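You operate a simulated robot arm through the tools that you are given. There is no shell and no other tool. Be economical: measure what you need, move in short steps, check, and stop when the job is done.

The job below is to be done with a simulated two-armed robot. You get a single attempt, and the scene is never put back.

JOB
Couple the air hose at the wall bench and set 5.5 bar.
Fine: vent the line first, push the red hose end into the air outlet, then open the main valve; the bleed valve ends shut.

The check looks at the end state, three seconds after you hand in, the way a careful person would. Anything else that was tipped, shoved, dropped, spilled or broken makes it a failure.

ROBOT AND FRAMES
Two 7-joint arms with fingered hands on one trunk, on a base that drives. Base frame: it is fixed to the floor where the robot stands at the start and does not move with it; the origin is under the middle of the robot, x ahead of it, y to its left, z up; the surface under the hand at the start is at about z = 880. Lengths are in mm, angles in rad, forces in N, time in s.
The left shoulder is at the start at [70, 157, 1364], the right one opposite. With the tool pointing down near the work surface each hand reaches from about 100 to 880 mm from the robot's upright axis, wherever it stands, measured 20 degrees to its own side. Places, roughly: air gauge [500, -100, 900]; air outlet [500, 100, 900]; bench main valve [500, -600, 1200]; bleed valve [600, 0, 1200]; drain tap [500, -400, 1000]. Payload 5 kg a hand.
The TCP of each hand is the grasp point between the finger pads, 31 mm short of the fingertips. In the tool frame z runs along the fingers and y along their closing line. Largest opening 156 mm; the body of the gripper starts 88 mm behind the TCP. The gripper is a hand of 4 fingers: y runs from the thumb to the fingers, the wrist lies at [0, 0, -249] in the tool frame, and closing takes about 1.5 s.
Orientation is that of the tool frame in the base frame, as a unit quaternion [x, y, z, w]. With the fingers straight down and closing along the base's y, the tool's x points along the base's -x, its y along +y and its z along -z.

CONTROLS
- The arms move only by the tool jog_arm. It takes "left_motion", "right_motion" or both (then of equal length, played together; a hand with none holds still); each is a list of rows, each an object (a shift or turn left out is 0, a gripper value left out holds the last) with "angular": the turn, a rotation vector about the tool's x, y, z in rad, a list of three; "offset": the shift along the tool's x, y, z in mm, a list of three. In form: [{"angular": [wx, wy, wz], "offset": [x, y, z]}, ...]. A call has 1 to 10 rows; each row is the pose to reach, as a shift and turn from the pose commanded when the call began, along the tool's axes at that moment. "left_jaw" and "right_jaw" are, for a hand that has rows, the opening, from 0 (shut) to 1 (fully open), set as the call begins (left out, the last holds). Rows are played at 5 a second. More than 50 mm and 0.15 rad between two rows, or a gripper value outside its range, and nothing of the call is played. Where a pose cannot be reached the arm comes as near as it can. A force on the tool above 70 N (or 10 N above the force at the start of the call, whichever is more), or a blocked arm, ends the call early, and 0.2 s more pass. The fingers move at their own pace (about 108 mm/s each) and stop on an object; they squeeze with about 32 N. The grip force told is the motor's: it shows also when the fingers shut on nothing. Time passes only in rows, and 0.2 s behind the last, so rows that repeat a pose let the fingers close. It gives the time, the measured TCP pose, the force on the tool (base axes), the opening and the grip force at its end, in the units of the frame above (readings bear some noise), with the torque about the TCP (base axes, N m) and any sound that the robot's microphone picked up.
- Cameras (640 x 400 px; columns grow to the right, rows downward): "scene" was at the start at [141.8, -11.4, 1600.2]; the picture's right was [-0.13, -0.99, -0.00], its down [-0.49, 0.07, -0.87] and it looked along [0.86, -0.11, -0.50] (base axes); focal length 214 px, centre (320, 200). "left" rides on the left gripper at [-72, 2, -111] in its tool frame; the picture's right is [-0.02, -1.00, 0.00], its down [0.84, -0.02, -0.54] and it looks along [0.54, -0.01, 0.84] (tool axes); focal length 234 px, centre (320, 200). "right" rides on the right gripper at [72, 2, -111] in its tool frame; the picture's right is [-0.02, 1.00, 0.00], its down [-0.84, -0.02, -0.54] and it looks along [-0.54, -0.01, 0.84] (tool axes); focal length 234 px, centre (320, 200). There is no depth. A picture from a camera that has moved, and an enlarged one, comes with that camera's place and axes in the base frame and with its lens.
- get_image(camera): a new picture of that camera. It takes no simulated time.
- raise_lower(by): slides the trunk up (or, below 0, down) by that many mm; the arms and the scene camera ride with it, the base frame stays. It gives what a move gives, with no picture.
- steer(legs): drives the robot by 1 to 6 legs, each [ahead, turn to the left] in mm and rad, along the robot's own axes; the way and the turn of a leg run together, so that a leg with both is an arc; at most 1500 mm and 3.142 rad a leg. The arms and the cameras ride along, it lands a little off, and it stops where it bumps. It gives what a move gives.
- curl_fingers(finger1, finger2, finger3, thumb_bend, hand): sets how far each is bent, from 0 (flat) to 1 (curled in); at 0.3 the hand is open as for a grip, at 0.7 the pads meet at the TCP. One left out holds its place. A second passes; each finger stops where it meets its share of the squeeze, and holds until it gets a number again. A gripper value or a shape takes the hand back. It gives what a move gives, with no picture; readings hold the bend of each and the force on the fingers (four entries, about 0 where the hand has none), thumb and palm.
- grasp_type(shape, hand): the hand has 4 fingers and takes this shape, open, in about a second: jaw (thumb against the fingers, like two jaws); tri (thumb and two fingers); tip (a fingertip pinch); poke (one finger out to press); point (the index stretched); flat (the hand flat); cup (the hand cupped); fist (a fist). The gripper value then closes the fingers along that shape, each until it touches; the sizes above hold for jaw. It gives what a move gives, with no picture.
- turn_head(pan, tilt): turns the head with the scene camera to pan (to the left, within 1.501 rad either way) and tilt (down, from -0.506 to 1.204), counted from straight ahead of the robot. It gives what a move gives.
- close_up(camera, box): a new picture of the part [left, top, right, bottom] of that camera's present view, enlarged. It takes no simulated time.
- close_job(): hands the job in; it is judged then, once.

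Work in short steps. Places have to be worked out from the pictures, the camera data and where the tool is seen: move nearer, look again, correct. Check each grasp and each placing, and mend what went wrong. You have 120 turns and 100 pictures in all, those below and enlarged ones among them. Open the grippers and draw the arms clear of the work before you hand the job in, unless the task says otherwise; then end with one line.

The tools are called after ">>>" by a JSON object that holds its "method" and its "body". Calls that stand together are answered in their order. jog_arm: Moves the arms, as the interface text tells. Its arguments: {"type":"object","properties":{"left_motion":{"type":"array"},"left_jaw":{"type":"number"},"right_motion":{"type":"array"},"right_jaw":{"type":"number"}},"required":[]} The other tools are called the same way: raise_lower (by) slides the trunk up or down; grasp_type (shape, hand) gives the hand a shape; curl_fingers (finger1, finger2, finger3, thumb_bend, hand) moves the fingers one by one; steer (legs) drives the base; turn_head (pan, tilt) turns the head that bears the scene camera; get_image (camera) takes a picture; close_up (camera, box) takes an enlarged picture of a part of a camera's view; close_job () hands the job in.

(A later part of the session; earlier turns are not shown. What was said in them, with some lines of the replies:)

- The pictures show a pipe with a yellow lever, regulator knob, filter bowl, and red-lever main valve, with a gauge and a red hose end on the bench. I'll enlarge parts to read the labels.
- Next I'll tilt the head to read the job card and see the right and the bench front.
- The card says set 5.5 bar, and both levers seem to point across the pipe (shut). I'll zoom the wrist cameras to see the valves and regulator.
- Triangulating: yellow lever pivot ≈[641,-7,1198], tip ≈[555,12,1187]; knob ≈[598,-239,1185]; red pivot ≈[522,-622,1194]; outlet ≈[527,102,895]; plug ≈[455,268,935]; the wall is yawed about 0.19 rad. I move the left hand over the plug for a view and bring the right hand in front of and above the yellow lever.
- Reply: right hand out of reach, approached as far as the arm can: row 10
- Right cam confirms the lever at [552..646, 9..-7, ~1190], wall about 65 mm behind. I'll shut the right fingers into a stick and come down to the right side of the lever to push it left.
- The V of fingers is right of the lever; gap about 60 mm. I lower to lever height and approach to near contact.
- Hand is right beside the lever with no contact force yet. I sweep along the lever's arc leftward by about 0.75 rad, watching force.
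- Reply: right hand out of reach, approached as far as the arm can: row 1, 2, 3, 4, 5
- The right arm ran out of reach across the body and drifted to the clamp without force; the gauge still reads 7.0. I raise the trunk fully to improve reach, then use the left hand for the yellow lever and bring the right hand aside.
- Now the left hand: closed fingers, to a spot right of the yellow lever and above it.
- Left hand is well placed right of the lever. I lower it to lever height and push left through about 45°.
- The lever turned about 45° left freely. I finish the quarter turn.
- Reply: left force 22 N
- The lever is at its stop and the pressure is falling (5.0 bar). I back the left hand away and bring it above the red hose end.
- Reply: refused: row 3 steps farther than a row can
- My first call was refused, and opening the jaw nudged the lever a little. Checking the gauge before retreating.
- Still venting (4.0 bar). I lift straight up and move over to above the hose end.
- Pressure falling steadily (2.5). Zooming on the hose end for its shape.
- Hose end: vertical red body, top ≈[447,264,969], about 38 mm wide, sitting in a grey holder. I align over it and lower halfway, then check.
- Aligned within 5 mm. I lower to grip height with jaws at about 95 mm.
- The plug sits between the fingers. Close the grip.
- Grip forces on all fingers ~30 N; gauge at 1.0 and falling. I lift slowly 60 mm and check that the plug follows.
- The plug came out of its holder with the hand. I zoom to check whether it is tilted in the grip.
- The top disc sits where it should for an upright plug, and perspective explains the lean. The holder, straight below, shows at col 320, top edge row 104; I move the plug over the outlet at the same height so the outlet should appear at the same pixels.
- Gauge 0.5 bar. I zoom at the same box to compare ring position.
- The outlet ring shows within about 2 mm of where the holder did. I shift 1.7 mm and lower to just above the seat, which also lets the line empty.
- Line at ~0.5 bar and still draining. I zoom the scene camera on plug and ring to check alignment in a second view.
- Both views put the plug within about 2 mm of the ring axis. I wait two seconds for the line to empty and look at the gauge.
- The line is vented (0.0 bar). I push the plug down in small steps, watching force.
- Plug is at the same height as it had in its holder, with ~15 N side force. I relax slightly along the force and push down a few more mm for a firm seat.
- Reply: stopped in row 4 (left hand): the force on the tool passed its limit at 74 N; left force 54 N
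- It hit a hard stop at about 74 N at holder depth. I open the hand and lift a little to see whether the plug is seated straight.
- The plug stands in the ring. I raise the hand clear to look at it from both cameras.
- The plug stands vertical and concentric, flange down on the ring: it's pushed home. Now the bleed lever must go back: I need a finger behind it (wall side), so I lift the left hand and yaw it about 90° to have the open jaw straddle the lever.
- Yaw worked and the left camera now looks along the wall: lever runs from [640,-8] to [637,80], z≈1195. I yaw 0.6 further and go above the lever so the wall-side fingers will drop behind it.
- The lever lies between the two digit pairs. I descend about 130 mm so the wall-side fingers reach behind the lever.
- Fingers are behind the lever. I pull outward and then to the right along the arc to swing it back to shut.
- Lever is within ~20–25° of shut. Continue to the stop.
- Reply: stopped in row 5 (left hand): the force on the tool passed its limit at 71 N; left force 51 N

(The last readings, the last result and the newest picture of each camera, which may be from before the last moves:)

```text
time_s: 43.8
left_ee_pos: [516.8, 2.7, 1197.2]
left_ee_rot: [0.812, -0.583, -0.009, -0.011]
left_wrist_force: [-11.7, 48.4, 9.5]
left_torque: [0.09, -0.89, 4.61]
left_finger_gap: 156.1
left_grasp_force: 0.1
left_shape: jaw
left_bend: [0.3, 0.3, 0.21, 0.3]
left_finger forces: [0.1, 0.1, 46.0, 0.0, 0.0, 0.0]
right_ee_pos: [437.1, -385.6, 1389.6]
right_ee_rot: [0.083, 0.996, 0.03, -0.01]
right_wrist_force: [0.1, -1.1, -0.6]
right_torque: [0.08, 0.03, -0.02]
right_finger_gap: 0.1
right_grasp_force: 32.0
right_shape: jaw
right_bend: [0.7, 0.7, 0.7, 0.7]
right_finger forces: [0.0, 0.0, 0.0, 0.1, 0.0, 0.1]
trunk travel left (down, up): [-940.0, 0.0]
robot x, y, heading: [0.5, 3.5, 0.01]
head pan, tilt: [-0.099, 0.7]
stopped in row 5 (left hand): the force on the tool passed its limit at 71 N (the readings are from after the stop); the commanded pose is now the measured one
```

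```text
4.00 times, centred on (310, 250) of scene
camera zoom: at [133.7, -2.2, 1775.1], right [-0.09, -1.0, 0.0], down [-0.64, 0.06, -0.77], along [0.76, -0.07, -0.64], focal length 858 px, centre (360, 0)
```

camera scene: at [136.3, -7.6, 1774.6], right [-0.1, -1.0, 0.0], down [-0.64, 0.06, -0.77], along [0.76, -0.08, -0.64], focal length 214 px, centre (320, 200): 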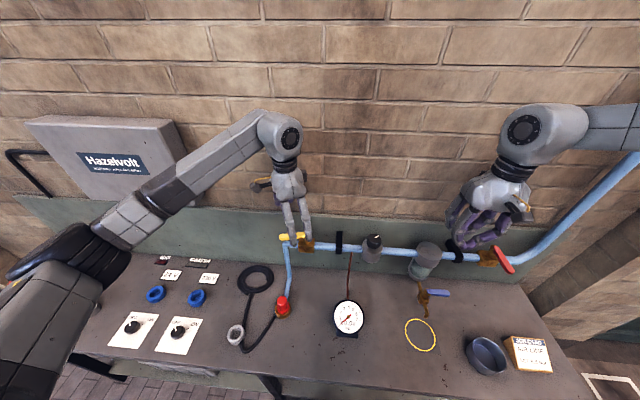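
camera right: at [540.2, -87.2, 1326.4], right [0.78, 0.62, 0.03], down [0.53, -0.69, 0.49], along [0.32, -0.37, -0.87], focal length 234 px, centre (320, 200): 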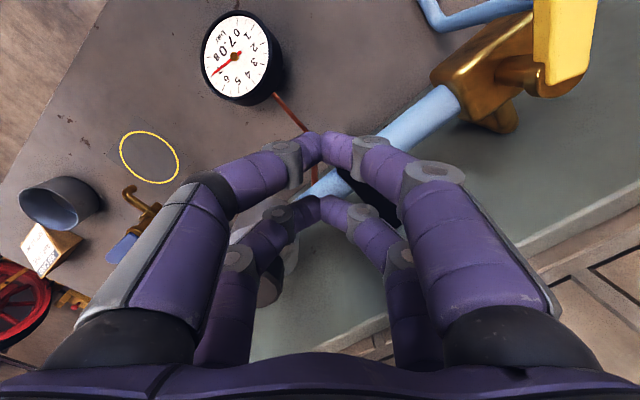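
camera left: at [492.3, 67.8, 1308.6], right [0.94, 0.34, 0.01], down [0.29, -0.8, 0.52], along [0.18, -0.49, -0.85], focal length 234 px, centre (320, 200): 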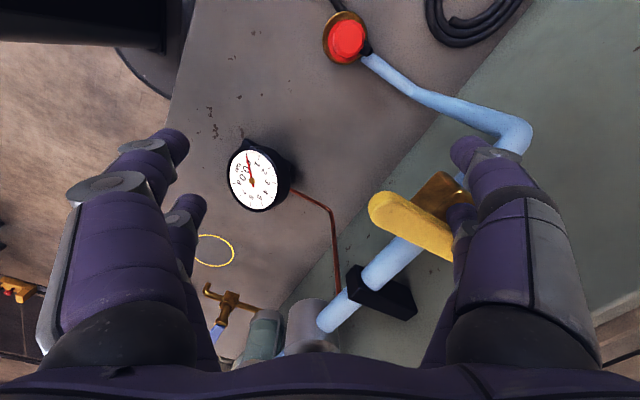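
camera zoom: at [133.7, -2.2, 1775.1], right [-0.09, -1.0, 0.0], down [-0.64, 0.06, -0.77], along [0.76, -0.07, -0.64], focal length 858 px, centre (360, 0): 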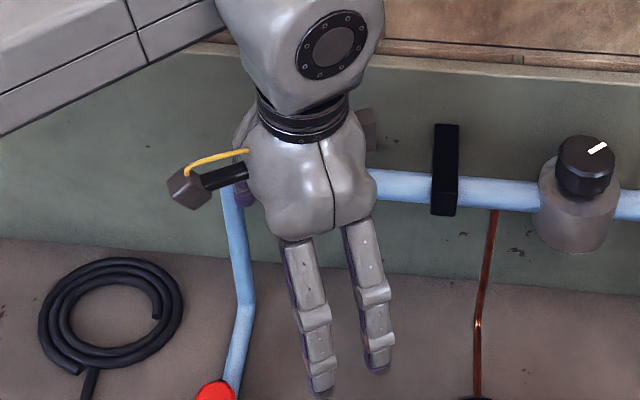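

The lever hit its shut stop (71 N). I back off, lift clear, and swing the left hand away.

>>> {"method": "jog_arm", "body": {"left_motion": [{"offset": [-14, -4.7, 0]}, {"offset": [-14, -4.7, -40]}, {"offset": [-14, -4.7, -85]}, {"offset": [-14, -4.7, -130]}, {"offset": [-55, 2, -150]}, {"offset": [-100, 10, -150]}, {"offset": [-145, 16, -150]}, {"offset": [-186, 23, -150]}]}}

>>> {"method": "close_up", "body": {"camera": "scene", "box": [230, 200, 390, 300]}}

```text
time_s: 45.6
left_ee_pos: [437.3, 165.2, 1346.5]
left_ee_rot: [0.807, -0.591, -0.004, -0.005]
left_wrist_force: [-0.3, 0.4, -0.2]
left_torque: [-0.04, -0.04, 0.0]
left_finger_gap: 156.0
left_grasp_force: 0.0
left_shape: jaw
left_bend: [0.3, 0.3, 0.3, 0.3]
left_finger forces: [0.0, 0.1, 0.0, 0.0, 0.0, 0.1]
right_ee_pos: [436.4, -387.1, 1388.8]
right_ee_rot: [0.082, 0.996, 0.031, -0.011]
right_wrist_force: [0.3, 1.1, -0.5]
right_torque: [-0.02, 0.0, -0.02]
right_finger_gap: 0.0
right_grasp_force: 31.7
right_shape: jaw
right_bend: [0.7, 0.7, 0.7, 0.7]
right_finger forces: [0.1, 0.1, 0.1, 0.1, 0.0, 0.1]
trunk travel left (down, up): [-940.0, 0.0]
robot x, y, heading: [2.8, 0.8, 0.003]
head pan, tilt: [-0.099, 0.7]
```

```text
4.00 times, centred on (310, 250) of scene
camera zoom: at [135.3, -4.8, 1774.7], right [-0.09, -1.0, 0.0], down [-0.64, 0.06, -0.77], along [0.76, -0.07, -0.64], focal length 858 px, centre (360, 0)
```

zoom: 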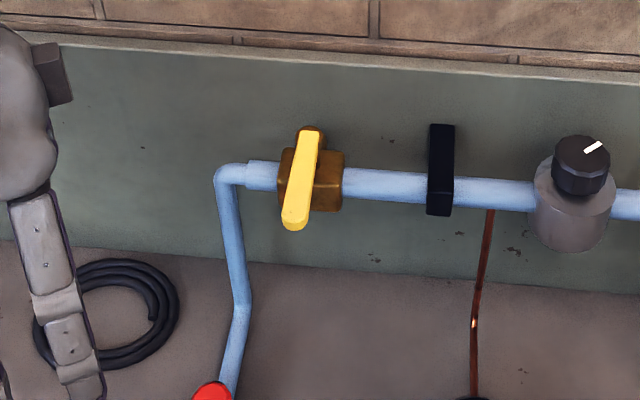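

Bleed lever is back across the pipe, shut. Now the main valve: I bring the right hand (levelled) to the right of the red lever, high, and look.

>>> {"method": "jog_arm", "body": {"right_motion": [{"offset": [-4, -45, 5], "angular": [0.01, -0.005, 0.004]}, {"offset": [-8, -90, 10], "angular": [0.02, -0.01, 0.009]}, {"offset": [-12, -135, 20], "angular": [0.03, -0.014, 0.013]}, {"offset": [-17, -180, 30], "angular": [0.04, -0.018, 0.017]}, {"offset": [-21, -225, 40], "angular": [0.05, -0.023, 0.022]}, {"offset": [-26, -268, 50], "angular": [0.06, -0.028, 0.026]}]}}

>>> {"method": "turn_head", "body": {"pan": -0.7, "tilt": 0.7}}

>>> {"method": "get_image", "body": {"camera": "right"}}

>>> {"method": "get_image", "body": {"camera": "scene"}}

```text
time_s: 47.0
left_ee_pos: [439.4, 161.0, 1348.3]
left_ee_rot: [0.807, -0.59, -0.006, -0.006]
left_wrist_force: [0.0, 0.3, -0.6]
left_torque: [0.01, -0.04, 0.03]
left_finger_gap: 156.1
left_grasp_force: 0.1
left_shape: jaw
left_bend: [0.3, 0.3, 0.3, 0.3]
left_finger forces: [0.0, 0.0, 0.0, 0.1, 0.1, 0.0]
right_ee_pos: [421.2, -655.6, 1320.7]
right_ee_rot: [0.096, 0.995, 0.001, 0.0]
right_wrist_force: [0.2, 0.7, -0.7]
right_torque: [0.01, -0.01, -0.02]
right_finger_gap: 0.2
right_grasp_force: 31.9
right_shape: jaw
right_bend: [0.7, 0.7, 0.7, 0.7]
right_finger forces: [0.0, 0.1, 0.1, 0.1, 0.0, 0.1]
trunk travel left (down, up): [-940.0, 0.0]
robot x, y, heading: [2.7, -1.5, 0.007]
head pan, tilt: [-0.099, 0.7]
```

```text
time_s: 48.0
left_ee_pos: [439.4, 164.2, 1347.9]
left_ee_rot: [0.807, -0.59, -0.005, -0.005]
left_wrist_force: [0.4, 0.8, 0.7]
left_torque: [-0.03, 0.0, 0.01]
left_finger_gap: 156.0
left_grasp_force: 0.1
left_shape: jaw
left_bend: [0.3, 0.3, 0.3, 0.3]
left_finger forces: [0.0, 0.0, 0.1, 0.0, 0.1, 0.0]
right_ee_pos: [420.7, -652.6, 1322.7]
right_ee_rot: [0.096, 0.995, 0.001, -0.001]
right_wrist_force: [-0.1, 0.4, -0.7]
right_torque: [-0.04, -0.02, 0.01]
right_finger_gap: 0.0
right_grasp_force: 32.0
right_shape: jaw
right_bend: [0.7, 0.7, 0.7, 0.7]
right_finger forces: [0.0, 0.1, 0.2, 0.1, 0.0, 0.0]
trunk travel left (down, up): [-940.0, 0.0]
robot x, y, heading: [1.8, 0.1, 0.003]
head pan, tilt: [-0.7, 0.7]
```

```text
33 pictures are left
camera right: at [350.8, -636.7, 1433.7], right [0.21, 0.98, 0.0], down [0.82, -0.18, 0.55], along [0.53, -0.12, -0.84], focal length 234 px, centre (320, 200)
```

right: 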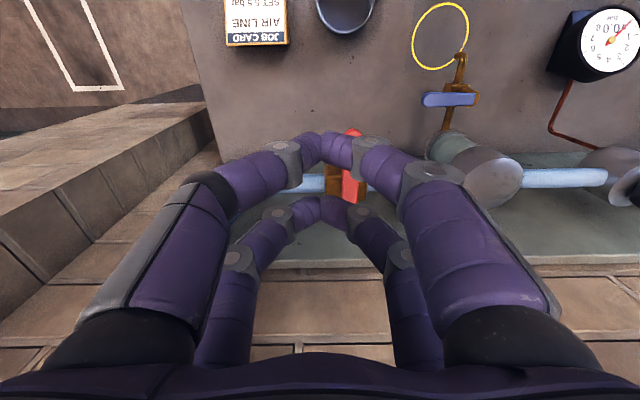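

```text
32 pictures are left
camera scene: at [117.2, -52.3, 1774.6], right [-0.64, -0.77, 0.0], down [-0.5, 0.41, -0.77], along [0.59, -0.49, -0.64], focal length 214 px, centre (320, 200)
```

scene: 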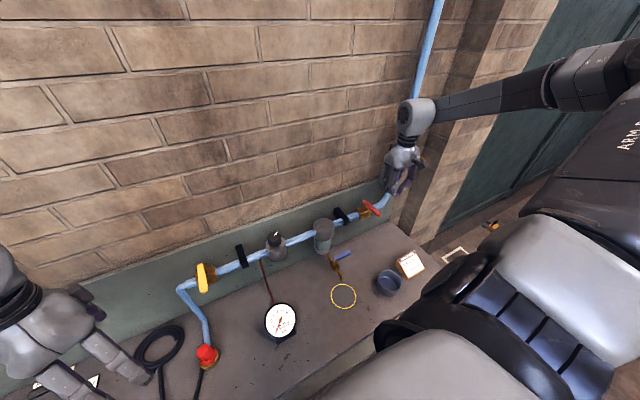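

Red lever tip ≈[428,-619], pivot ≈[519,-634]. I shift 25 mm right, descend to lever height, then push left through ~45°.

>>> {"method": "jog_arm", "body": {"right_motion": [{"offset": [0, -25, 20]}, {"offset": [0, -25, 60]}, {"offset": [0, -25, 100]}, {"offset": [0, -25, 127]}, {"offset": [0, -8, 127]}, {"offset": [0, 9, 127]}, {"offset": [0, 22, 127]}, {"offset": [-2, 34, 127]}, {"offset": [-5, 45, 127]}, {"offset": [-8, 54, 127]}]}}

>>> {"method": "get_image", "body": {"camera": "right"}}

>>> {"method": "close_up", "body": {"camera": "scene", "box": [310, 130, 430, 230]}}

```text
time_s: 50.2
left_ee_pos: [439.9, 163.1, 1348.2]
left_ee_rot: [0.807, -0.59, -0.004, -0.005]
left_wrist_force: [0.6, 0.0, -0.1]
left_torque: [-0.02, -0.03, -0.04]
left_finger_gap: 155.9
left_grasp_force: 0.0
left_shape: jaw
left_bend: [0.3, 0.3, 0.3, 0.3]
left_finger forces: [0.1, 0.0, 0.0, 0.1, 0.0, 0.0]
right_ee_pos: [437.2, -601.8, 1194.9]
right_ee_rot: [0.096, 0.995, 0.001, 0.0]
right_wrist_force: [0.2, 0.3, 0.1]
right_torque: [-0.05, -0.02, 0.01]
right_finger_gap: 0.0
right_grasp_force: 32.1
right_shape: jaw
right_bend: [0.7, 0.7, 0.7, 0.7]
right_finger forces: [0.0, 0.8, 0.1, 0.0, 0.0, 0.0]
trunk travel left (down, up): [-940.0, 0.0]
robot x, y, heading: [0.0, 0.5, 0.008]
head pan, tilt: [-0.7, 0.7]
```

```text
31 pictures are left
camera right: at [367.7, -584.6, 1305.8], right [0.21, 0.98, 0.0], down [0.82, -0.18, 0.55], along [0.53, -0.12, -0.84], focal length 234 px, centre (320, 200)
```

right: 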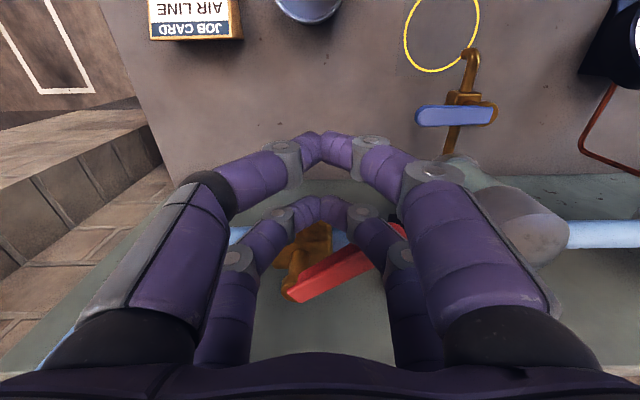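

```text
4.00 times, centred on (370, 180) of scene
camera zoom: at [117.4, -52.6, 1774.6], right [-0.64, -0.77, 0.0], down [-0.49, 0.41, -0.76], along [0.59, -0.49, -0.64], focal length 858 px, centre (120, 280)
```

zoom: 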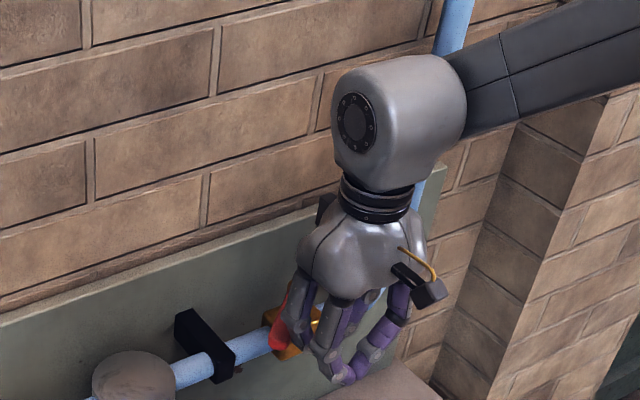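

Red lever is swinging left freely. I finish the quarter turn, keeping clear of the black clamp.

>>> {"method": "jog_arm", "body": {"right_motion": [{"offset": [-13, 15, 0]}, {"offset": [-27, 28, 0]}, {"offset": [-38, 35, 0]}, {"offset": [-46, 38, 0]}, {"offset": [-52, 38, 0]}]}}

>>> {"method": "get_image", "body": {"camera": "right"}}

>>> {"method": "close_up", "body": {"camera": "scene", "box": [240, 170, 400, 350]}}

```text
time_s: 51.4
left_ee_pos: [436.2, 163.2, 1350.2]
left_ee_rot: [0.808, -0.59, -0.003, -0.006]
left_wrist_force: [-0.5, 0.4, 1.0]
left_torque: [-0.01, -0.05, -0.01]
left_finger_gap: 155.9
left_grasp_force: 0.1
left_shape: jaw
left_bend: [0.3, 0.3, 0.3, 0.3]
left_finger forces: [0.1, 0.0, 0.0, 0.0, 0.0, 0.0]
right_ee_pos: [492.4, -574.2, 1195.2]
right_ee_rot: [0.096, 0.995, 0.001, 0.0]
right_wrist_force: [-7.5, 1.3, -1.9]
right_torque: [-0.03, 0.06, 0.05]
right_finger_gap: 0.0
right_grasp_force: 31.7
right_shape: jaw
right_bend: [0.7, 0.7, 0.7, 0.7]
right_finger forces: [0.0, 5.3, 2.6, 0.0, 0.0, 0.0]
trunk travel left (down, up): [-940.0, 0.0]
robot x, y, heading: [0.2, 1.4, -0.0]
head pan, tilt: [-0.7, 0.7]
```

```text
29 pictures are left
camera right: at [421.3, -557.8, 1306.4], right [0.21, 0.98, 0.0], down [0.82, -0.18, 0.54], along [0.53, -0.12, -0.84], focal length 234 px, centre (320, 200)
```

right: 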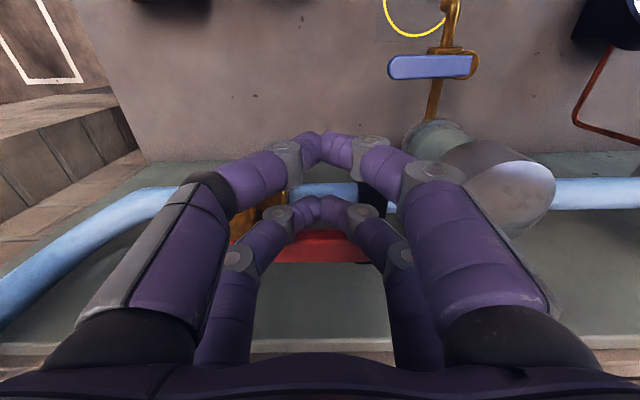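

```text
2.22 times, centred on (320, 260) of scene
camera zoom: at [113.6, -51.9, 1774.8], right [-0.64, -0.77, 0.0], down [-0.49, 0.41, -0.77], along [0.59, -0.49, -0.64], focal length 477 px, centre (320, 67)
```

zoom: 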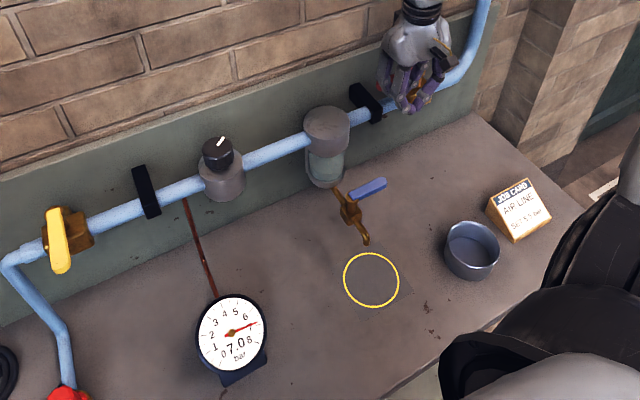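

Main valve is open: gauge jumped to 7.0 bar. I nudge the lever firmly to its stop, back away, and lift.

>>> {"method": "jog_arm", "body": {"right_motion": [{"offset": [-6, 0, 0]}, {"offset": [-6, 0, 0]}, {"offset": [30, 0, 0]}, {"offset": [60, 0, -20]}, {"offset": [60, 0, -65]}, {"offset": [60, 0, -110]}, {"offset": [50, 40, -130]}, {"offset": [38, 85, -140]}]}}

>>> {"method": "jog_arm", "body": {"right_motion": [{"offset": [-9, 47, 0]}, {"offset": [-18, 94, 0]}, {"offset": [-27, 141, 0]}, {"offset": [-36, 188, 0]}, {"offset": [-45, 230, 0]}, {"offset": [-62, 255, 10]}, {"offset": [-78, 263, 20]}], "right_jaw": 0.7}}

>>> {"method": "get_image", "body": {"camera": "right"}}

>>> {"method": "get_image", "body": {"camera": "scene"}}

```text
time_s: 53.2
left_ee_pos: [440.3, 165.3, 1346.5]
left_ee_rot: [0.807, -0.59, -0.004, -0.004]
left_wrist_force: [-0.4, -0.6, -0.2]
left_torque: [-0.06, 0.0, 0.0]
left_finger_gap: 155.8
left_grasp_force: 0.1
left_shape: jaw
left_bend: [0.3, 0.3, 0.3, 0.3]
left_finger forces: [0.1, 0.1, 0.0, 0.1, 0.0, 0.0]
right_ee_pos: [476.5, -482.6, 1336.7]
right_ee_rot: [0.096, 0.995, -0.001, 0.001]
right_wrist_force: [0.1, 0.6, -0.3]
right_torque: [-0.05, 0.06, -0.02]
right_finger_gap: 0.0
right_grasp_force: 32.0
right_shape: jaw
right_bend: [0.7, 0.7, 0.7, 0.7]
right_finger forces: [0.0, 0.0, 0.1, 0.0, 0.0, 0.1]
trunk travel left (down, up): [-940.0, 0.0]
robot x, y, heading: [5.7, -3.7, 0.009]
head pan, tilt: [-0.7, 0.7]
```

```text
time_s: 54.8
left_ee_pos: [440.5, 161.5, 1346.4]
left_ee_rot: [0.807, -0.59, -0.005, -0.006]
left_wrist_force: [0.2, 0.1, 0.6]
left_torque: [0.05, 0.0, 0.01]
left_finger_gap: 156.0
left_grasp_force: 0.1
left_shape: jaw
left_bend: [0.3, 0.3, 0.3, 0.3]
left_finger forces: [0.0, 0.0, 0.0, 0.0, 0.1, 0.1]
right_ee_pos: [603.6, -241.8, 1313.7]
right_ee_rot: [0.097, 0.995, -0.001, 0.001]
right_wrist_force: [1.2, -1.0, -0.7]
right_torque: [0.04, -0.02, -0.01]
right_finger_gap: 109.0
right_grasp_force: 0.1
right_shape: jaw
right_bend: [0.28, 0.28, 0.28, 0.59]
right_finger forces: [0.0, 0.0, 0.0, 0.1, 0.1, 0.0]
trunk travel left (down, up): [-940.0, 0.0]
robot x, y, heading: [2.5, 1.0, 0.007]
head pan, tilt: [-0.7, 0.7]
```

```text
27 pictures are left
camera right: at [533.7, -225.6, 1427.0], right [0.22, 0.98, 0.0], down [0.82, -0.18, 0.54], along [0.53, -0.12, -0.84], focal length 234 px, centre (320, 200)
```

right: 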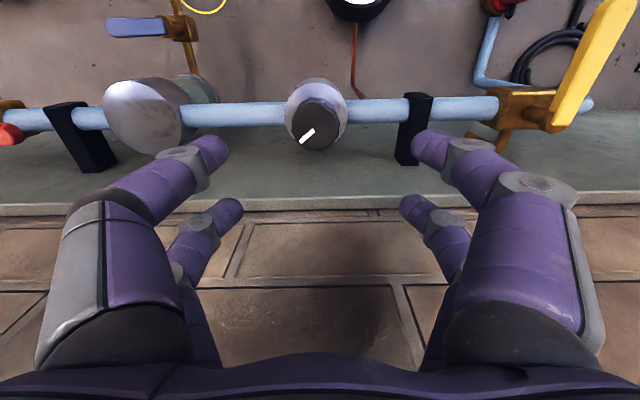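

```text
26 pictures are left
camera scene: at [118.8, -54.4, 1774.4], right [-0.64, -0.77, 0.0], down [-0.5, 0.41, -0.76], along [0.59, -0.49, -0.65], focal length 214 px, centre (320, 200)
```

scene: 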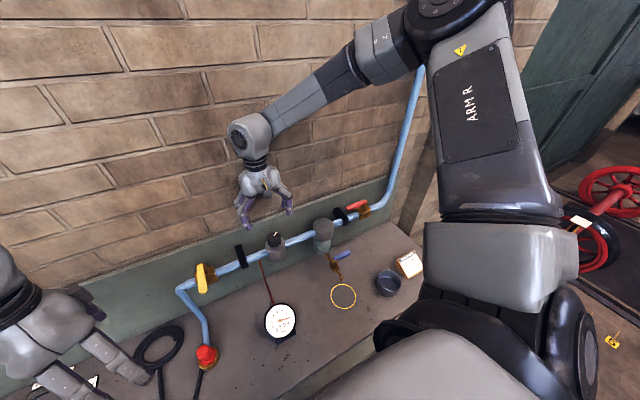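

Knob centre ≈[599,-243], top ≈1190. I align and lower so fingertips are around the knob but above the regulator body.

>>> {"method": "jog_arm", "body": {"right_motion": [{"offset": [4, -2.3, 35]}, {"offset": [4, -2.3, 70]}, {"offset": [4, -2.3, 95]}, {"offset": [4, -2.3, 110]}, {"offset": [4, -2.3, 110]}]}}

>>> {"method": "get_image", "body": {"camera": "right"}}

>>> {"method": "close_up", "body": {"camera": "scene", "box": [220, 190, 340, 350]}}

```text
time_s: 56.0
left_ee_pos: [439.8, 162.5, 1346.4]
left_ee_rot: [0.807, -0.59, -0.005, -0.006]
left_wrist_force: [0.4, 0.6, 0.4]
left_torque: [-0.04, -0.01, -0.01]
left_finger_gap: 156.0
left_grasp_force: 0.1
left_shape: jaw
left_bend: [0.3, 0.3, 0.3, 0.3]
left_finger forces: [0.0, 0.0, 0.0, 0.0, 0.1, 0.0]
right_ee_pos: [597.8, -242.9, 1203.7]
right_ee_rot: [0.097, 0.995, 0.0, -0.001]
right_wrist_force: [0.3, 0.1, 0.7]
right_torque: [0.02, -0.03, 0.01]
right_finger_gap: 108.9
right_grasp_force: 0.2
right_shape: jaw
right_bend: [0.28, 0.28, 0.28, 0.59]
right_finger forces: [0.1, 0.0, 0.1, 0.0, 0.0, 0.0]
trunk travel left (down, up): [-940.0, 0.0]
robot x, y, heading: [-0.8, 0.1, 0.002]
head pan, tilt: [-0.7, 0.7]
```

```text
25 pictures are left
camera right: at [527.3, -226.6, 1315.6], right [0.21, 0.98, 0.0], down [0.82, -0.18, 0.54], along [0.53, -0.12, -0.84], focal length 234 px, centre (320, 200)
```

right: 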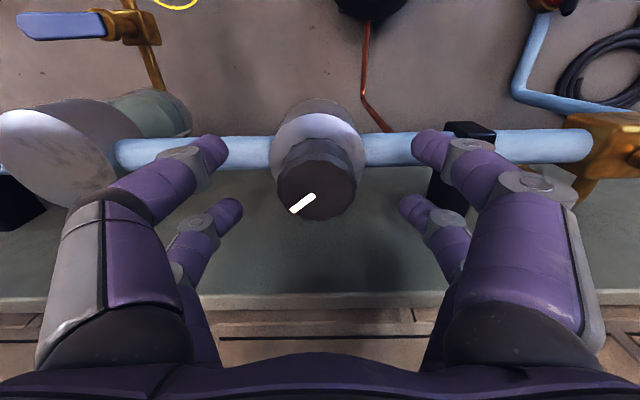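

```text
2.50 times, centred on (280, 270) of scene
camera zoom: at [117.8, -53.1, 1774.5], right [-0.64, -0.77, 0.0], down [-0.5, 0.41, -0.76], along [0.59, -0.49, -0.64], focal length 536 px, centre (420, 25)
```

zoom: 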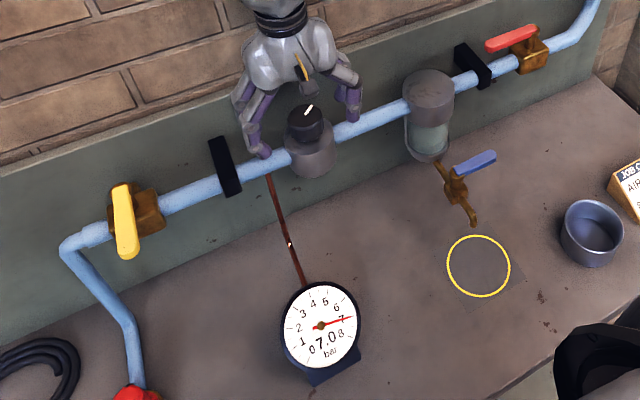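

Knob is centred between the fingers, its top about 12 mm below the TCP. I lower 6 mm more and close on it.

>>> {"method": "jog_arm", "body": {"right_motion": [{"offset": [0, -1, 6]}, {"offset": [0, -1, 6]}, {"offset": [0, -1, 6]}, {"offset": [0, -1, 6]}, {"offset": [0, -1, 6]}, {"offset": [0, -1, 6]}, {"offset": [0, -1, 6]}, {"offset": [0, -1, 6]}], "right_jaw": 0}}

>>> {"method": "get_image", "body": {"camera": "right"}}

```text
time_s: 57.8
left_ee_pos: [439.5, 163.2, 1346.3]
left_ee_rot: [0.807, -0.59, -0.005, -0.005]
left_wrist_force: [0.6, -0.7, -0.1]
left_torque: [-0.01, -0.01, 0.03]
left_finger_gap: 156.0
left_grasp_force: 0.1
left_shape: jaw
left_bend: [0.3, 0.3, 0.3, 0.3]
left_finger forces: [0.0, 0.0, 0.1, 0.0, 0.1, 0.1]
right_ee_pos: [597.1, -244.1, 1197.5]
right_ee_rot: [0.096, 0.995, 0.0, -0.001]
right_wrist_force: [1.3, 0.1, -4.9]
right_torque: [-0.04, -0.02, 0.01]
right_finger_gap: 22.9
right_grasp_force: 32.1
right_shape: jaw
right_bend: [0.73, 0.73, 0.73, 0.7]
right_finger forces: [27.5, 30.5, 24.4, 0.0, 25.8, 0.0]
trunk travel left (down, up): [-940.0, 0.0]
robot x, y, heading: [-3.9, 1.3, 0.003]
head pan, tilt: [-0.7, 0.7]
```

```text
23 pictures are left
camera right: at [527.1, -227.4, 1309.2], right [0.21, 0.98, 0.0], down [0.82, -0.18, 0.54], along [0.53, -0.12, -0.84], focal length 234 px, centre (320, 200)
```

right: 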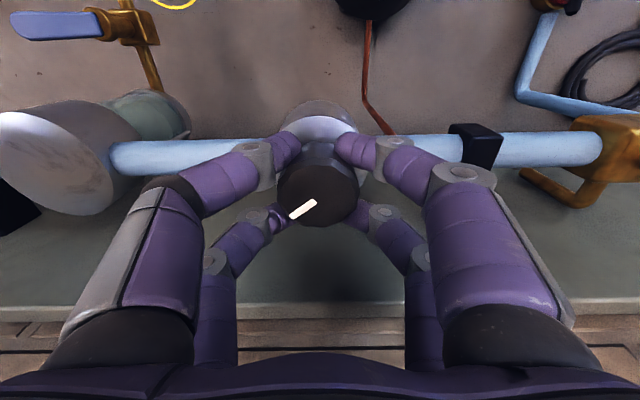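

The fingers hold the knob evenly on four sides. I turn it counter-clockwise 0.4 rad and read the gauge.

>>> {"method": "jog_arm", "body": {"right_motion": [{"angular": [0, 0, -0.1]}, {"angular": [0, 0, -0.2]}, {"angular": [0, 0, -0.3]}, {"angular": [0, 0, -0.4]}, {"angular": [0, 0, -0.4]}, {"angular": [0, 0, -0.4]}]}}

>>> {"method": "close_up", "body": {"camera": "scene", "box": [220, 220, 340, 350]}}

```text
time_s: 59.2
left_ee_pos: [438.7, 163.6, 1346.4]
left_ee_rot: [0.807, -0.59, -0.004, -0.006]
left_wrist_force: [0.1, -0.6, -0.1]
left_torque: [-0.01, -0.01, 0.0]
left_finger_gap: 155.7
left_grasp_force: 0.1
left_shape: jaw
left_bend: [0.3, 0.3, 0.3, 0.3]
left_finger forces: [0.0, 0.1, 0.0, 0.0, 0.0, 0.0]
right_ee_pos: [596.3, -243.8, 1198.5]
right_ee_rot: [-0.104, 0.995, 0.0, 0.0]
right_wrist_force: [-5.4, 1.1, -7.6]
right_torque: [0.02, 0.13, 0.02]
right_finger_gap: 22.3
right_grasp_force: 31.6
right_shape: jaw
right_bend: [0.73, 0.73, 0.73, 0.7]
right_finger forces: [30.2, 29.9, 23.7, 0.0, 26.9, 0.1]
trunk travel left (down, up): [-940.0, 0.0]
robot x, y, heading: [-1.2, 1.3, 0.007]
head pan, tilt: [-0.7, 0.7]
```

```text
3.08 times, centred on (280, 285) of scene
camera zoom: at [117.1, -53.1, 1774.5], right [-0.64, -0.77, 0.0], down [-0.49, 0.41, -0.76], along [0.59, -0.49, -0.64], focal length 660 px, centre (443, -62)
```

zoom: 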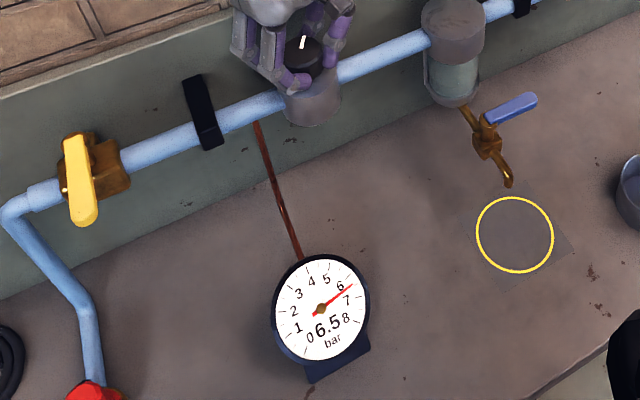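

Turning this way lowers the pressure (display now 6.5; it seems to show half-bar steps). Another 0.4 rad, then a close look at the needle.

>>> {"method": "jog_arm", "body": {"right_motion": [{"angular": [0, 0, -0.1]}, {"angular": [0, 0, -0.2]}, {"angular": [0, 0, -0.3]}, {"angular": [0, 0, -0.4]}, {"angular": [0, 0, -0.4]}, {"angular": [0, 0, -0.4]}, {"angular": [0, 0, -0.4]}]}}

>>> {"method": "close_up", "body": {"camera": "scene", "box": [258, 300, 306, 340]}}

```text
time_s: 60.8
left_ee_pos: [438.4, 161.0, 1347.1]
left_ee_rot: [0.807, -0.59, -0.004, -0.006]
left_wrist_force: [-0.3, -0.3, 0.2]
left_torque: [-0.02, 0.03, 0.0]
left_finger_gap: 156.0
left_grasp_force: 0.2
left_shape: jaw
left_bend: [0.3, 0.3, 0.3, 0.3]
left_finger forces: [0.0, 0.1, 0.0, 0.0, 0.0, 0.0]
right_ee_pos: [595.3, -243.4, 1198.3]
right_ee_rot: [-0.3, 0.954, 0.0, 0.0]
right_wrist_force: [-8.3, -3.3, -7.2]
right_torque: [-0.1, 0.17, 0.0]
right_finger_gap: 22.2
right_grasp_force: 32.0
right_shape: jaw
right_bend: [0.73, 0.73, 0.73, 0.7]
right_finger forces: [32.4, 28.8, 23.4, 0.0, 28.0, 0.0]
trunk travel left (down, up): [-940.0, 0.0]
robot x, y, heading: [0.1, -3.9, 0.005]
head pan, tilt: [-0.7, 0.7]
```

```text
10.00 times, centred on (282, 320) of scene
camera zoom: at [116.2, -54.1, 1774.6], right [-0.64, -0.77, 0.0], down [-0.49, 0.41, -0.76], along [0.59, -0.49, -0.64], focal length 2145 px, centre (700, -1000)
```

zoom: 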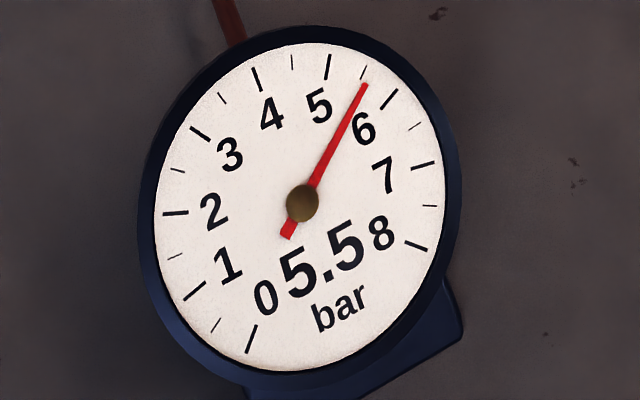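

Needle sits just over the 5.5 tick (~5.57). I turn 0.04 rad further, wait a second and re-read.

>>> {"method": "jog_arm", "body": {"right_motion": [{"angular": [0, 0, -0.04]}, {"angular": [0, 0, -0.04]}, {"angular": [0, 0, -0.04]}, {"angular": [0, 0, -0.04]}, {"angular": [0, 0, -0.04]}, {"angular": [0, 0, -0.04]}]}}

>>> {"method": "close_up", "body": {"camera": "scene", "box": [258, 300, 306, 340]}}

```text
time_s: 62.2
left_ee_pos: [439.3, 162.5, 1347.1]
left_ee_rot: [0.807, -0.59, -0.004, -0.006]
left_wrist_force: [-0.5, 0.3, -0.3]
left_torque: [0.01, -0.02, -0.01]
left_finger_gap: 155.9
left_grasp_force: 0.1
left_shape: jaw
left_bend: [0.3, 0.3, 0.3, 0.3]
left_finger forces: [0.0, 0.0, 0.0, 0.1, 0.1, 0.1]
right_ee_pos: [597.0, -243.4, 1198.7]
right_ee_rot: [-0.318, 0.948, 0.0, 0.0]
right_wrist_force: [-10.0, -2.0, -11.5]
right_torque: [-0.05, 0.2, -0.01]
right_finger_gap: 22.4
right_grasp_force: 32.1
right_shape: jaw
right_bend: [0.73, 0.73, 0.73, 0.7]
right_finger forces: [32.9, 29.2, 23.5, 0.1, 27.7, 0.0]
trunk travel left (down, up): [-940.0, 0.0]
robot x, y, heading: [-2.7, 2.9, 0.005]
head pan, tilt: [-0.7, 0.7]
```

```text
10.00 times, centred on (282, 320) of scene
camera zoom: at [116.5, -54.1, 1774.6], right [-0.64, -0.77, 0.0], down [-0.49, 0.41, -0.76], along [0.59, -0.49, -0.64], focal length 2145 px, centre (700, -1000)
```

zoom: 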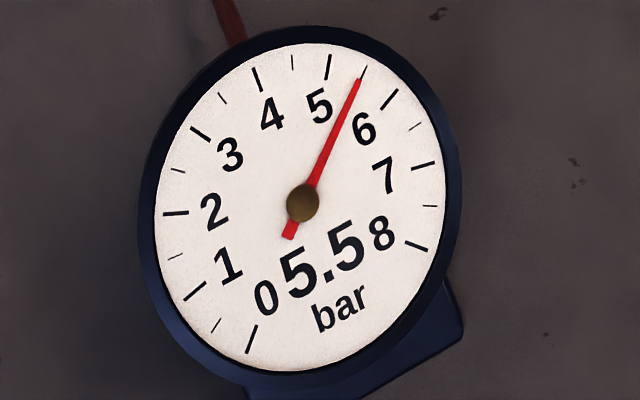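

Needle is now right on 5.5. I release the knob and lift straight up, then re-read.

>>> {"method": "jog_arm", "body": {"right_motion": [{"offset": [0, 0, 0]}, {"offset": [0, 0, 0]}, {"offset": [0, 0, 0]}, {"offset": [0, 0, 0]}, {"offset": [0, 0, 0]}, {"offset": [0, 0, -30]}, {"offset": [0, 0, -70]}, {"offset": [0, 0, -110]}, {"offset": [0, 0, -150]}], "right_jaw": 0.8}}

>>> {"method": "close_up", "body": {"camera": "scene", "box": [258, 300, 306, 340]}}

>>> {"method": "get_image", "body": {"camera": "scene"}}

```text
time_s: 64.2
left_ee_pos: [439.1, 163.6, 1347.1]
left_ee_rot: [0.807, -0.59, -0.005, -0.006]
left_wrist_force: [-0.1, 0.1, 0.0]
left_torque: [-0.03, -0.02, -0.01]
left_finger_gap: 155.9
left_grasp_force: 0.1
left_shape: jaw
left_bend: [0.3, 0.3, 0.3, 0.3]
left_finger forces: [0.0, 0.0, 0.0, 0.0, 0.0, 0.0]
right_ee_pos: [596.4, -245.2, 1349.7]
right_ee_rot: [-0.318, 0.948, 0.0, 0.001]
right_wrist_force: [-0.1, 0.2, 0.4]
right_torque: [0.0, -0.02, 0.02]
right_finger_gap: 124.5
right_grasp_force: 0.1
right_shape: jaw
right_bend: [0.26, 0.26, 0.26, 0.47]
right_finger forces: [0.1, 0.1, 0.0, 0.1, 0.1, 0.0]
trunk travel left (down, up): [-940.0, 0.0]
robot x, y, heading: [1.7, -0.2, 0.001]
head pan, tilt: [-0.7, 0.7]
```

```text
10.00 times, centred on (282, 320) of scene
camera zoom: at [116.2, -52.5, 1774.6], right [-0.64, -0.77, 0.0], down [-0.49, 0.41, -0.77], along [0.59, -0.49, -0.64], focal length 2145 px, centre (700, -1000)
```

zoom: 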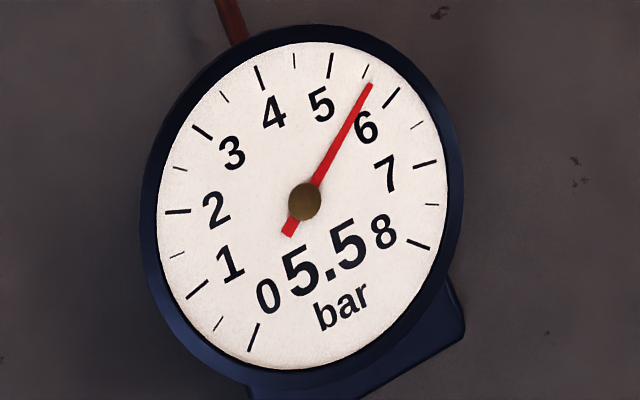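

```text
18 pictures are left
camera scene: at [116.2, -52.5, 1774.6], right [-0.64, -0.77, 0.0], down [-0.49, 0.41, -0.77], along [0.59, -0.49, -0.64], focal length 214 px, centre (320, 200)
```

scene: 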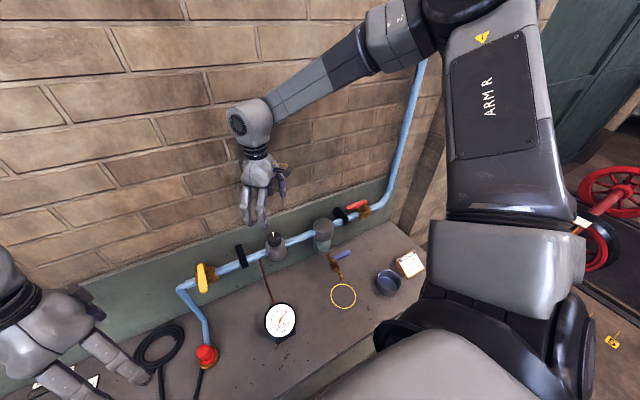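

After release the needle sprang back to about 5.6. I regrasp the knob to trim it, allowing for that spring-back.

>>> {"method": "jog_arm", "body": {"right_motion": [{"offset": [0, 0, 40]}, {"offset": [0, 0, 80]}, {"offset": [0, 0, 120]}, {"offset": [0, 0, 150]}, {"offset": [0, 0, 150]}]}}

>>> {"method": "jog_arm", "body": {"right_motion": [{"offset": [0, 0, 0]}, {"offset": [0, 0, 0]}, {"offset": [0, 0, 0]}, {"offset": [0, 0, 0]}, {"offset": [0, 0, 0]}, {"offset": [0, 0, 0]}, {"offset": [0, 0, 0]}, {"offset": [0, 0, 0]}], "right_jaw": 0}}

>>> {"method": "close_up", "body": {"camera": "scene", "box": [258, 300, 306, 340]}}

```text
time_s: 65.4
left_ee_pos: [439.0, 163.0, 1348.7]
left_ee_rot: [0.808, -0.589, -0.005, -0.005]
left_wrist_force: [-0.2, -0.2, 0.8]
left_torque: [-0.04, -0.03, 0.03]
left_finger_gap: 155.9
left_grasp_force: 0.0
left_shape: jaw
left_bend: [0.3, 0.3, 0.3, 0.3]
left_finger forces: [0.0, 0.0, 0.1, 0.1, 0.0, 0.0]
right_ee_pos: [595.0, -243.8, 1199.2]
right_ee_rot: [-0.317, 0.948, -0.001, 0.0]
right_wrist_force: [0.0, -0.1, -0.4]
right_torque: [-0.01, -0.01, 0.06]
right_finger_gap: 124.4
right_grasp_force: 0.0
right_shape: jaw
right_bend: [0.26, 0.26, 0.26, 0.47]
right_finger forces: [0.0, 0.0, 0.1, 0.1, 0.1, 0.0]
trunk travel left (down, up): [-940.0, 0.0]
robot x, y, heading: [1.5, -0.1, 0.005]
head pan, tilt: [-0.7, 0.7]
```

```text
time_s: 67.2
left_ee_pos: [440.7, 163.9, 1347.4]
left_ee_rot: [0.808, -0.59, -0.005, -0.005]
left_wrist_force: [0.3, 0.1, -0.1]
left_torque: [0.03, 0.03, 0.0]
left_finger_gap: 156.2
left_grasp_force: 0.1
left_shape: jaw
left_bend: [0.3, 0.3, 0.3, 0.3]
left_finger forces: [0.0, 0.0, 0.0, 0.0, 0.1, 0.1]
right_ee_pos: [596.1, -244.4, 1197.7]
right_ee_rot: [-0.318, 0.948, -0.001, -0.001]
right_wrist_force: [0.2, 0.4, -8.3]
right_torque: [0.04, -0.02, 0.03]
right_finger_gap: 21.8
right_grasp_force: 32.2
right_shape: jaw
right_bend: [0.72, 0.73, 0.73, 0.7]
right_finger forces: [29.5, 28.7, 26.2, 0.0, 24.3, 0.0]
trunk travel left (down, up): [-940.0, 0.0]
robot x, y, heading: [0.7, -1.5, 0.006]
head pan, tilt: [-0.7, 0.7]
```

```text
10.00 times, centred on (282, 320) of scene
camera zoom: at [118.6, -53.1, 1774.4], right [-0.64, -0.77, 0.0], down [-0.5, 0.41, -0.76], along [0.59, -0.49, -0.64], focal length 2145 px, centre (700, -1000)
```

zoom: 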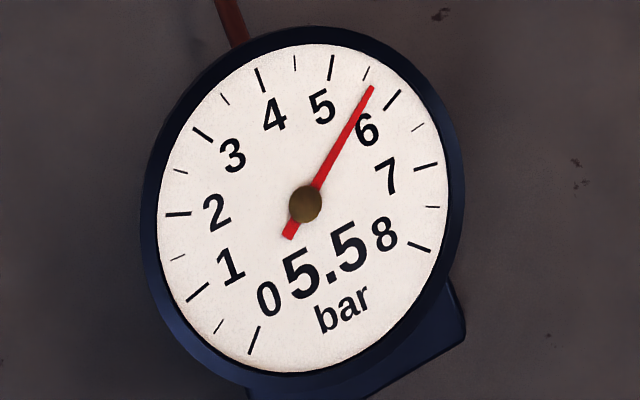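

Needle ~5.6. I turn 0.08 rad counter-clockwise, then release and lift.

>>> {"method": "jog_arm", "body": {"right_motion": [{"angular": [0, 0, -0.04]}, {"angular": [0, 0, -0.08]}, {"angular": [0, 0, -0.08]}, {"angular": [0, 0, -0.08]}, {"angular": [0, 0, -0.08]}]}}

>>> {"method": "jog_arm", "body": {"right_motion": [{"offset": [0, 0, 0]}, {"offset": [0, 0, 0]}, {"offset": [0, 0, 0]}, {"offset": [0, 0, 0]}, {"offset": [0, 0, 0]}, {"offset": [0, 0, -30]}, {"offset": [0, 0, -70]}, {"offset": [0, 0, -110]}, {"offset": [0, 0, -150]}], "right_jaw": 0.8}}

>>> {"method": "close_up", "body": {"camera": "scene", "box": [258, 300, 306, 340]}}

```text
time_s: 68.4
left_ee_pos: [439.0, 163.2, 1347.1]
left_ee_rot: [0.808, -0.59, -0.005, -0.006]
left_wrist_force: [-0.2, 0.2, 0.2]
left_torque: [-0.02, 0.01, 0.01]
left_finger_gap: 156.1
left_grasp_force: 0.0
left_shape: jaw
left_bend: [0.3, 0.3, 0.3, 0.3]
left_finger forces: [0.0, 0.0, 0.1, 0.0, 0.1, 0.0]
right_ee_pos: [595.4, -245.0, 1197.4]
right_ee_rot: [-0.356, 0.934, 0.0, 0.001]
right_wrist_force: [-6.3, -0.6, -9.5]
right_torque: [-0.07, 0.12, -0.02]
right_finger_gap: 21.4
right_grasp_force: 32.3
right_shape: jaw
right_bend: [0.72, 0.73, 0.73, 0.7]
right_finger forces: [32.3, 28.2, 25.0, 0.1, 24.7, 0.0]
trunk travel left (down, up): [-940.0, 0.0]
robot x, y, heading: [-1.9, 1.5, 0.005]
head pan, tilt: [-0.7, 0.7]
```

```text
time_s: 70.4
left_ee_pos: [437.6, 163.4, 1348.6]
left_ee_rot: [0.808, -0.589, -0.005, -0.006]
left_wrist_force: [-0.3, -0.1, 0.4]
left_torque: [-0.01, -0.01, 0.02]
left_finger_gap: 156.3
left_grasp_force: 0.0
left_shape: jaw
left_bend: [0.3, 0.3, 0.3, 0.3]
left_finger forces: [0.0, 0.1, 0.1, 0.0, 0.0, 0.0]
right_ee_pos: [596.9, -244.1, 1349.4]
right_ee_rot: [-0.356, 0.934, -0.001, 0.0]
right_wrist_force: [-0.1, 0.7, -0.4]
right_torque: [-0.02, 0.04, 0.01]
right_finger_gap: 124.9
right_grasp_force: 0.0
right_shape: jaw
right_bend: [0.26, 0.26, 0.26, 0.47]
right_finger forces: [0.0, 0.1, 0.3, 0.0, 0.0, 0.0]
trunk travel left (down, up): [-940.0, 0.0]
robot x, y, heading: [-2.3, 3.4, 0.001]
head pan, tilt: [-0.7, 0.7]
```

```text
10.00 times, centred on (282, 320) of scene
camera zoom: at [115.5, -52.4, 1774.7], right [-0.64, -0.77, 0.0], down [-0.49, 0.41, -0.77], along [0.59, -0.49, -0.64], focal length 2145 px, centre (700, -1000)
```

zoom: 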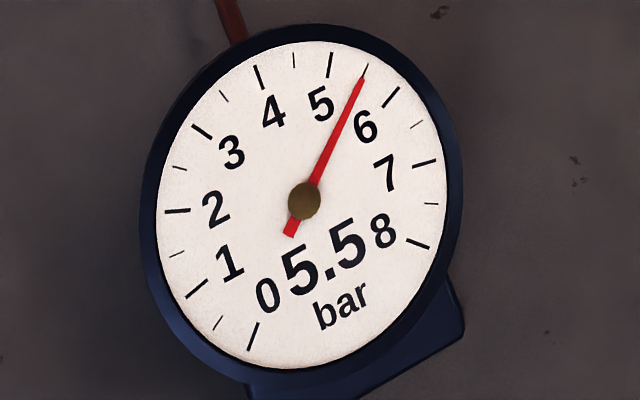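

The needle is exactly on 5.5 with the hand off. I draw the right arm back and check the whole scene: plug, levers, and the rest.

>>> {"method": "jog_arm", "body": {"right_motion": [{"offset": [30, -30, -10]}, {"offset": [60, -60, -20]}, {"offset": [90, -90, -30]}, {"offset": [115, -115, -40]}]}}

>>> {"method": "turn_head", "body": {"pan": -0.25, "tilt": 0.75}}

>>> {"method": "get_image", "body": {"camera": "scene"}}

>>> {"method": "close_up", "body": {"camera": "scene", "box": [200, 200, 340, 330]}}

```text
time_s: 71.4
left_ee_pos: [429.9, 166.6, 1349.7]
left_ee_rot: [0.807, -0.591, -0.001, -0.006]
left_wrist_force: [0.4, -0.7, 0.7]
left_torque: [-0.02, -0.03, 0.02]
left_finger_gap: 155.8
left_grasp_force: 0.1
left_shape: jaw
left_bend: [0.3, 0.3, 0.3, 0.3]
left_finger forces: [0.1, 0.0, 0.1, 0.1, 0.0, 0.0]
right_ee_pos: [576.0, -399.8, 1393.5]
right_ee_rot: [-0.357, 0.934, -0.001, 0.001]
right_wrist_force: [-32.0, 17.3, -1.2]
right_torque: [-0.67, -1.2, 0.12]
right_finger_gap: 123.5
right_grasp_force: 0.0
right_shape: jaw
right_bend: [0.26, 0.26, 0.43, 0.47]
right_finger forces: [0.0, 0.0, 35.8, 0.0, 0.0, 0.0]
trunk travel left (down, up): [-940.0, 0.0]
robot x, y, heading: [-0.0, 0.5, 0.006]
head pan, tilt: [-0.7, 0.7]
```

```text
time_s: 72.3
left_ee_pos: [431.2, 166.2, 1349.0]
left_ee_rot: [0.808, -0.59, -0.002, -0.007]
left_wrist_force: [0.2, 0.3, 0.4]
left_torque: [-0.01, 0.02, 0.01]
left_finger_gap: 156.0
left_grasp_force: 0.0
left_shape: jaw
left_bend: [0.3, 0.3, 0.3, 0.3]
left_finger forces: [0.0, 0.0, 0.0, 0.1, 0.0, 0.1]
right_ee_pos: [577.9, -400.0, 1394.4]
right_ee_rot: [-0.357, 0.934, -0.002, 0.0]
right_wrist_force: [-38.6, 13.1, -0.4]
right_torque: [-0.53, -1.44, -0.32]
right_finger_gap: 123.5
right_grasp_force: 0.1
right_shape: jaw
right_bend: [0.26, 0.26, 0.43, 0.47]
right_finger forces: [0.0, 0.0, 39.7, 0.0, 0.1, 0.0]
trunk travel left (down, up): [-940.0, 0.0]
robot x, y, heading: [-1.2, 2.1, 0.003]
head pan, tilt: [-0.25, 0.75]
```

```text
15 pictures are left
camera scene: at [120.9, -14.3, 1771.3], right [-0.24, -0.97, 0.0], down [-0.66, 0.16, -0.74], along [0.71, -0.18, -0.68], focal length 214 px, centre (320, 200)
```

scene: 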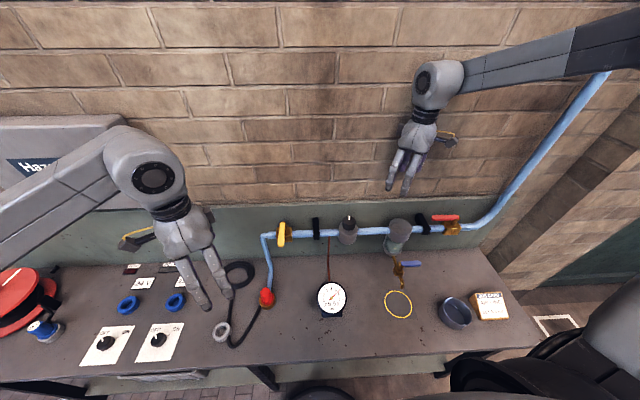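

```text
3.08 times, centred on (270, 265) of scene
camera zoom: at [120.9, -14.3, 1771.3], right [-0.24, -0.97, 0.0], down [-0.66, 0.16, -0.74], along [0.71, -0.18, -0.68], focal length 660 px, centre (474, 0)
```

zoom: 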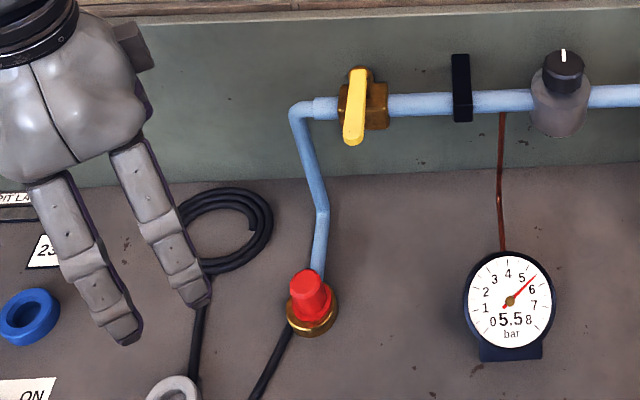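

The right hand brushed the plain brick wall (its axes were yawed). I pull it straight away from the wall and up.

>>> {"method": "jog_arm", "body": {"right_motion": [{"offset": [22, 20, 0]}, {"offset": [52, 47, 0]}, {"offset": [82, 73, -5]}, {"offset": [112, 100, -10]}]}}

>>> {"method": "get_image", "body": {"camera": "scene"}}

>>> {"method": "close_up", "body": {"camera": "scene", "box": [310, 200, 520, 340]}}

```text
time_s: 73.3
left_ee_pos: [438.6, 163.2, 1347.6]
left_ee_rot: [0.807, -0.59, -0.004, -0.006]
left_wrist_force: [1.0, 0.3, -0.7]
left_torque: [-0.01, 0.0, 0.04]
left_finger_gap: 156.1
left_grasp_force: 0.0
left_shape: jaw
left_bend: [0.3, 0.3, 0.3, 0.3]
left_finger forces: [0.0, 0.1, 0.0, 0.1, 0.0, 0.0]
right_ee_pos: [436.3, -403.5, 1398.8]
right_ee_rot: [-0.356, 0.935, 0.0, 0.001]
right_wrist_force: [0.0, -0.6, -0.9]
right_torque: [0.01, 0.0, 0.0]
right_finger_gap: 124.5
right_grasp_force: 0.0
right_shape: jaw
right_bend: [0.26, 0.26, 0.26, 0.47]
right_finger forces: [0.0, 0.0, 0.0, 0.1, 0.0, 0.1]
trunk travel left (down, up): [-940.0, 0.0]
robot x, y, heading: [-2.3, -0.4, 0.006]
head pan, tilt: [-0.25, 0.75]
```

```text
13 pictures are left
camera scene: at [131.6, -19.0, 1770.4], right [-0.24, -0.97, 0.0], down [-0.66, 0.17, -0.73], along [0.71, -0.18, -0.68], focal length 214 px, centre (320, 200)
```

scene: 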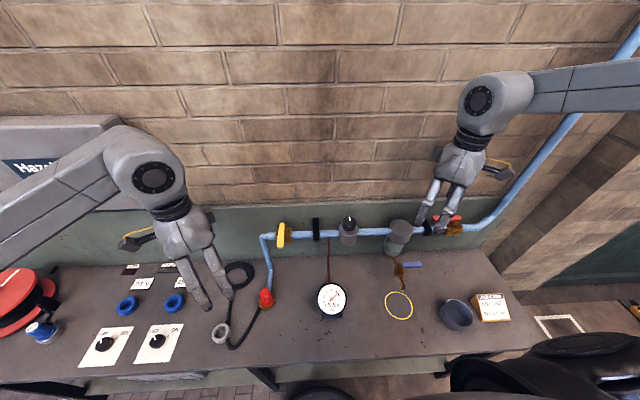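

```text
2.86 times, centred on (415, 270) of scene
camera zoom: at [131.6, -19.0, 1770.4], right [-0.24, -0.97, 0.0], down [-0.66, 0.17, -0.73], along [0.71, -0.18, -0.68], focal length 613 px, centre (49, 0)
```

zoom: 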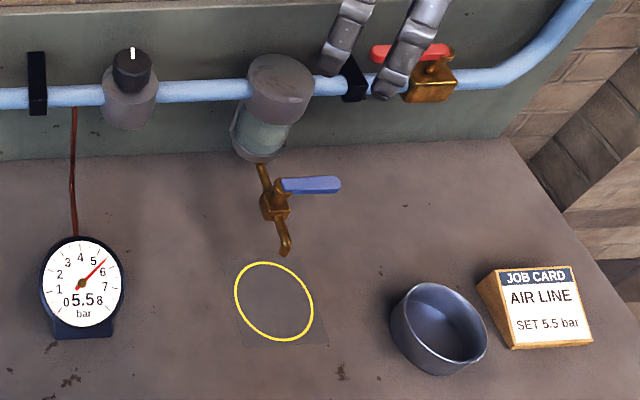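

Everything checks out: bleed lever across the pipe (shut), main lever along it (open), plug upright in the outlet, gauge at 5.5, other items untouched, and both hands open and clear. Handing in.

>>> {"method": "close_job", "body": {}}

```text
The job is handed in.
```

I handed the job in with the red hose end pushed into the air outlet, the bleed valve shut, the main valve open and the gauge on 5.5 bar. I vented the line to 0.0 bar before pushing the plug in. I heard no click from the coupling, so I judged it home by the hard stop and its upright fit. The right hand pressed against the bare brick wall as I drew it back, and I saw no damage.
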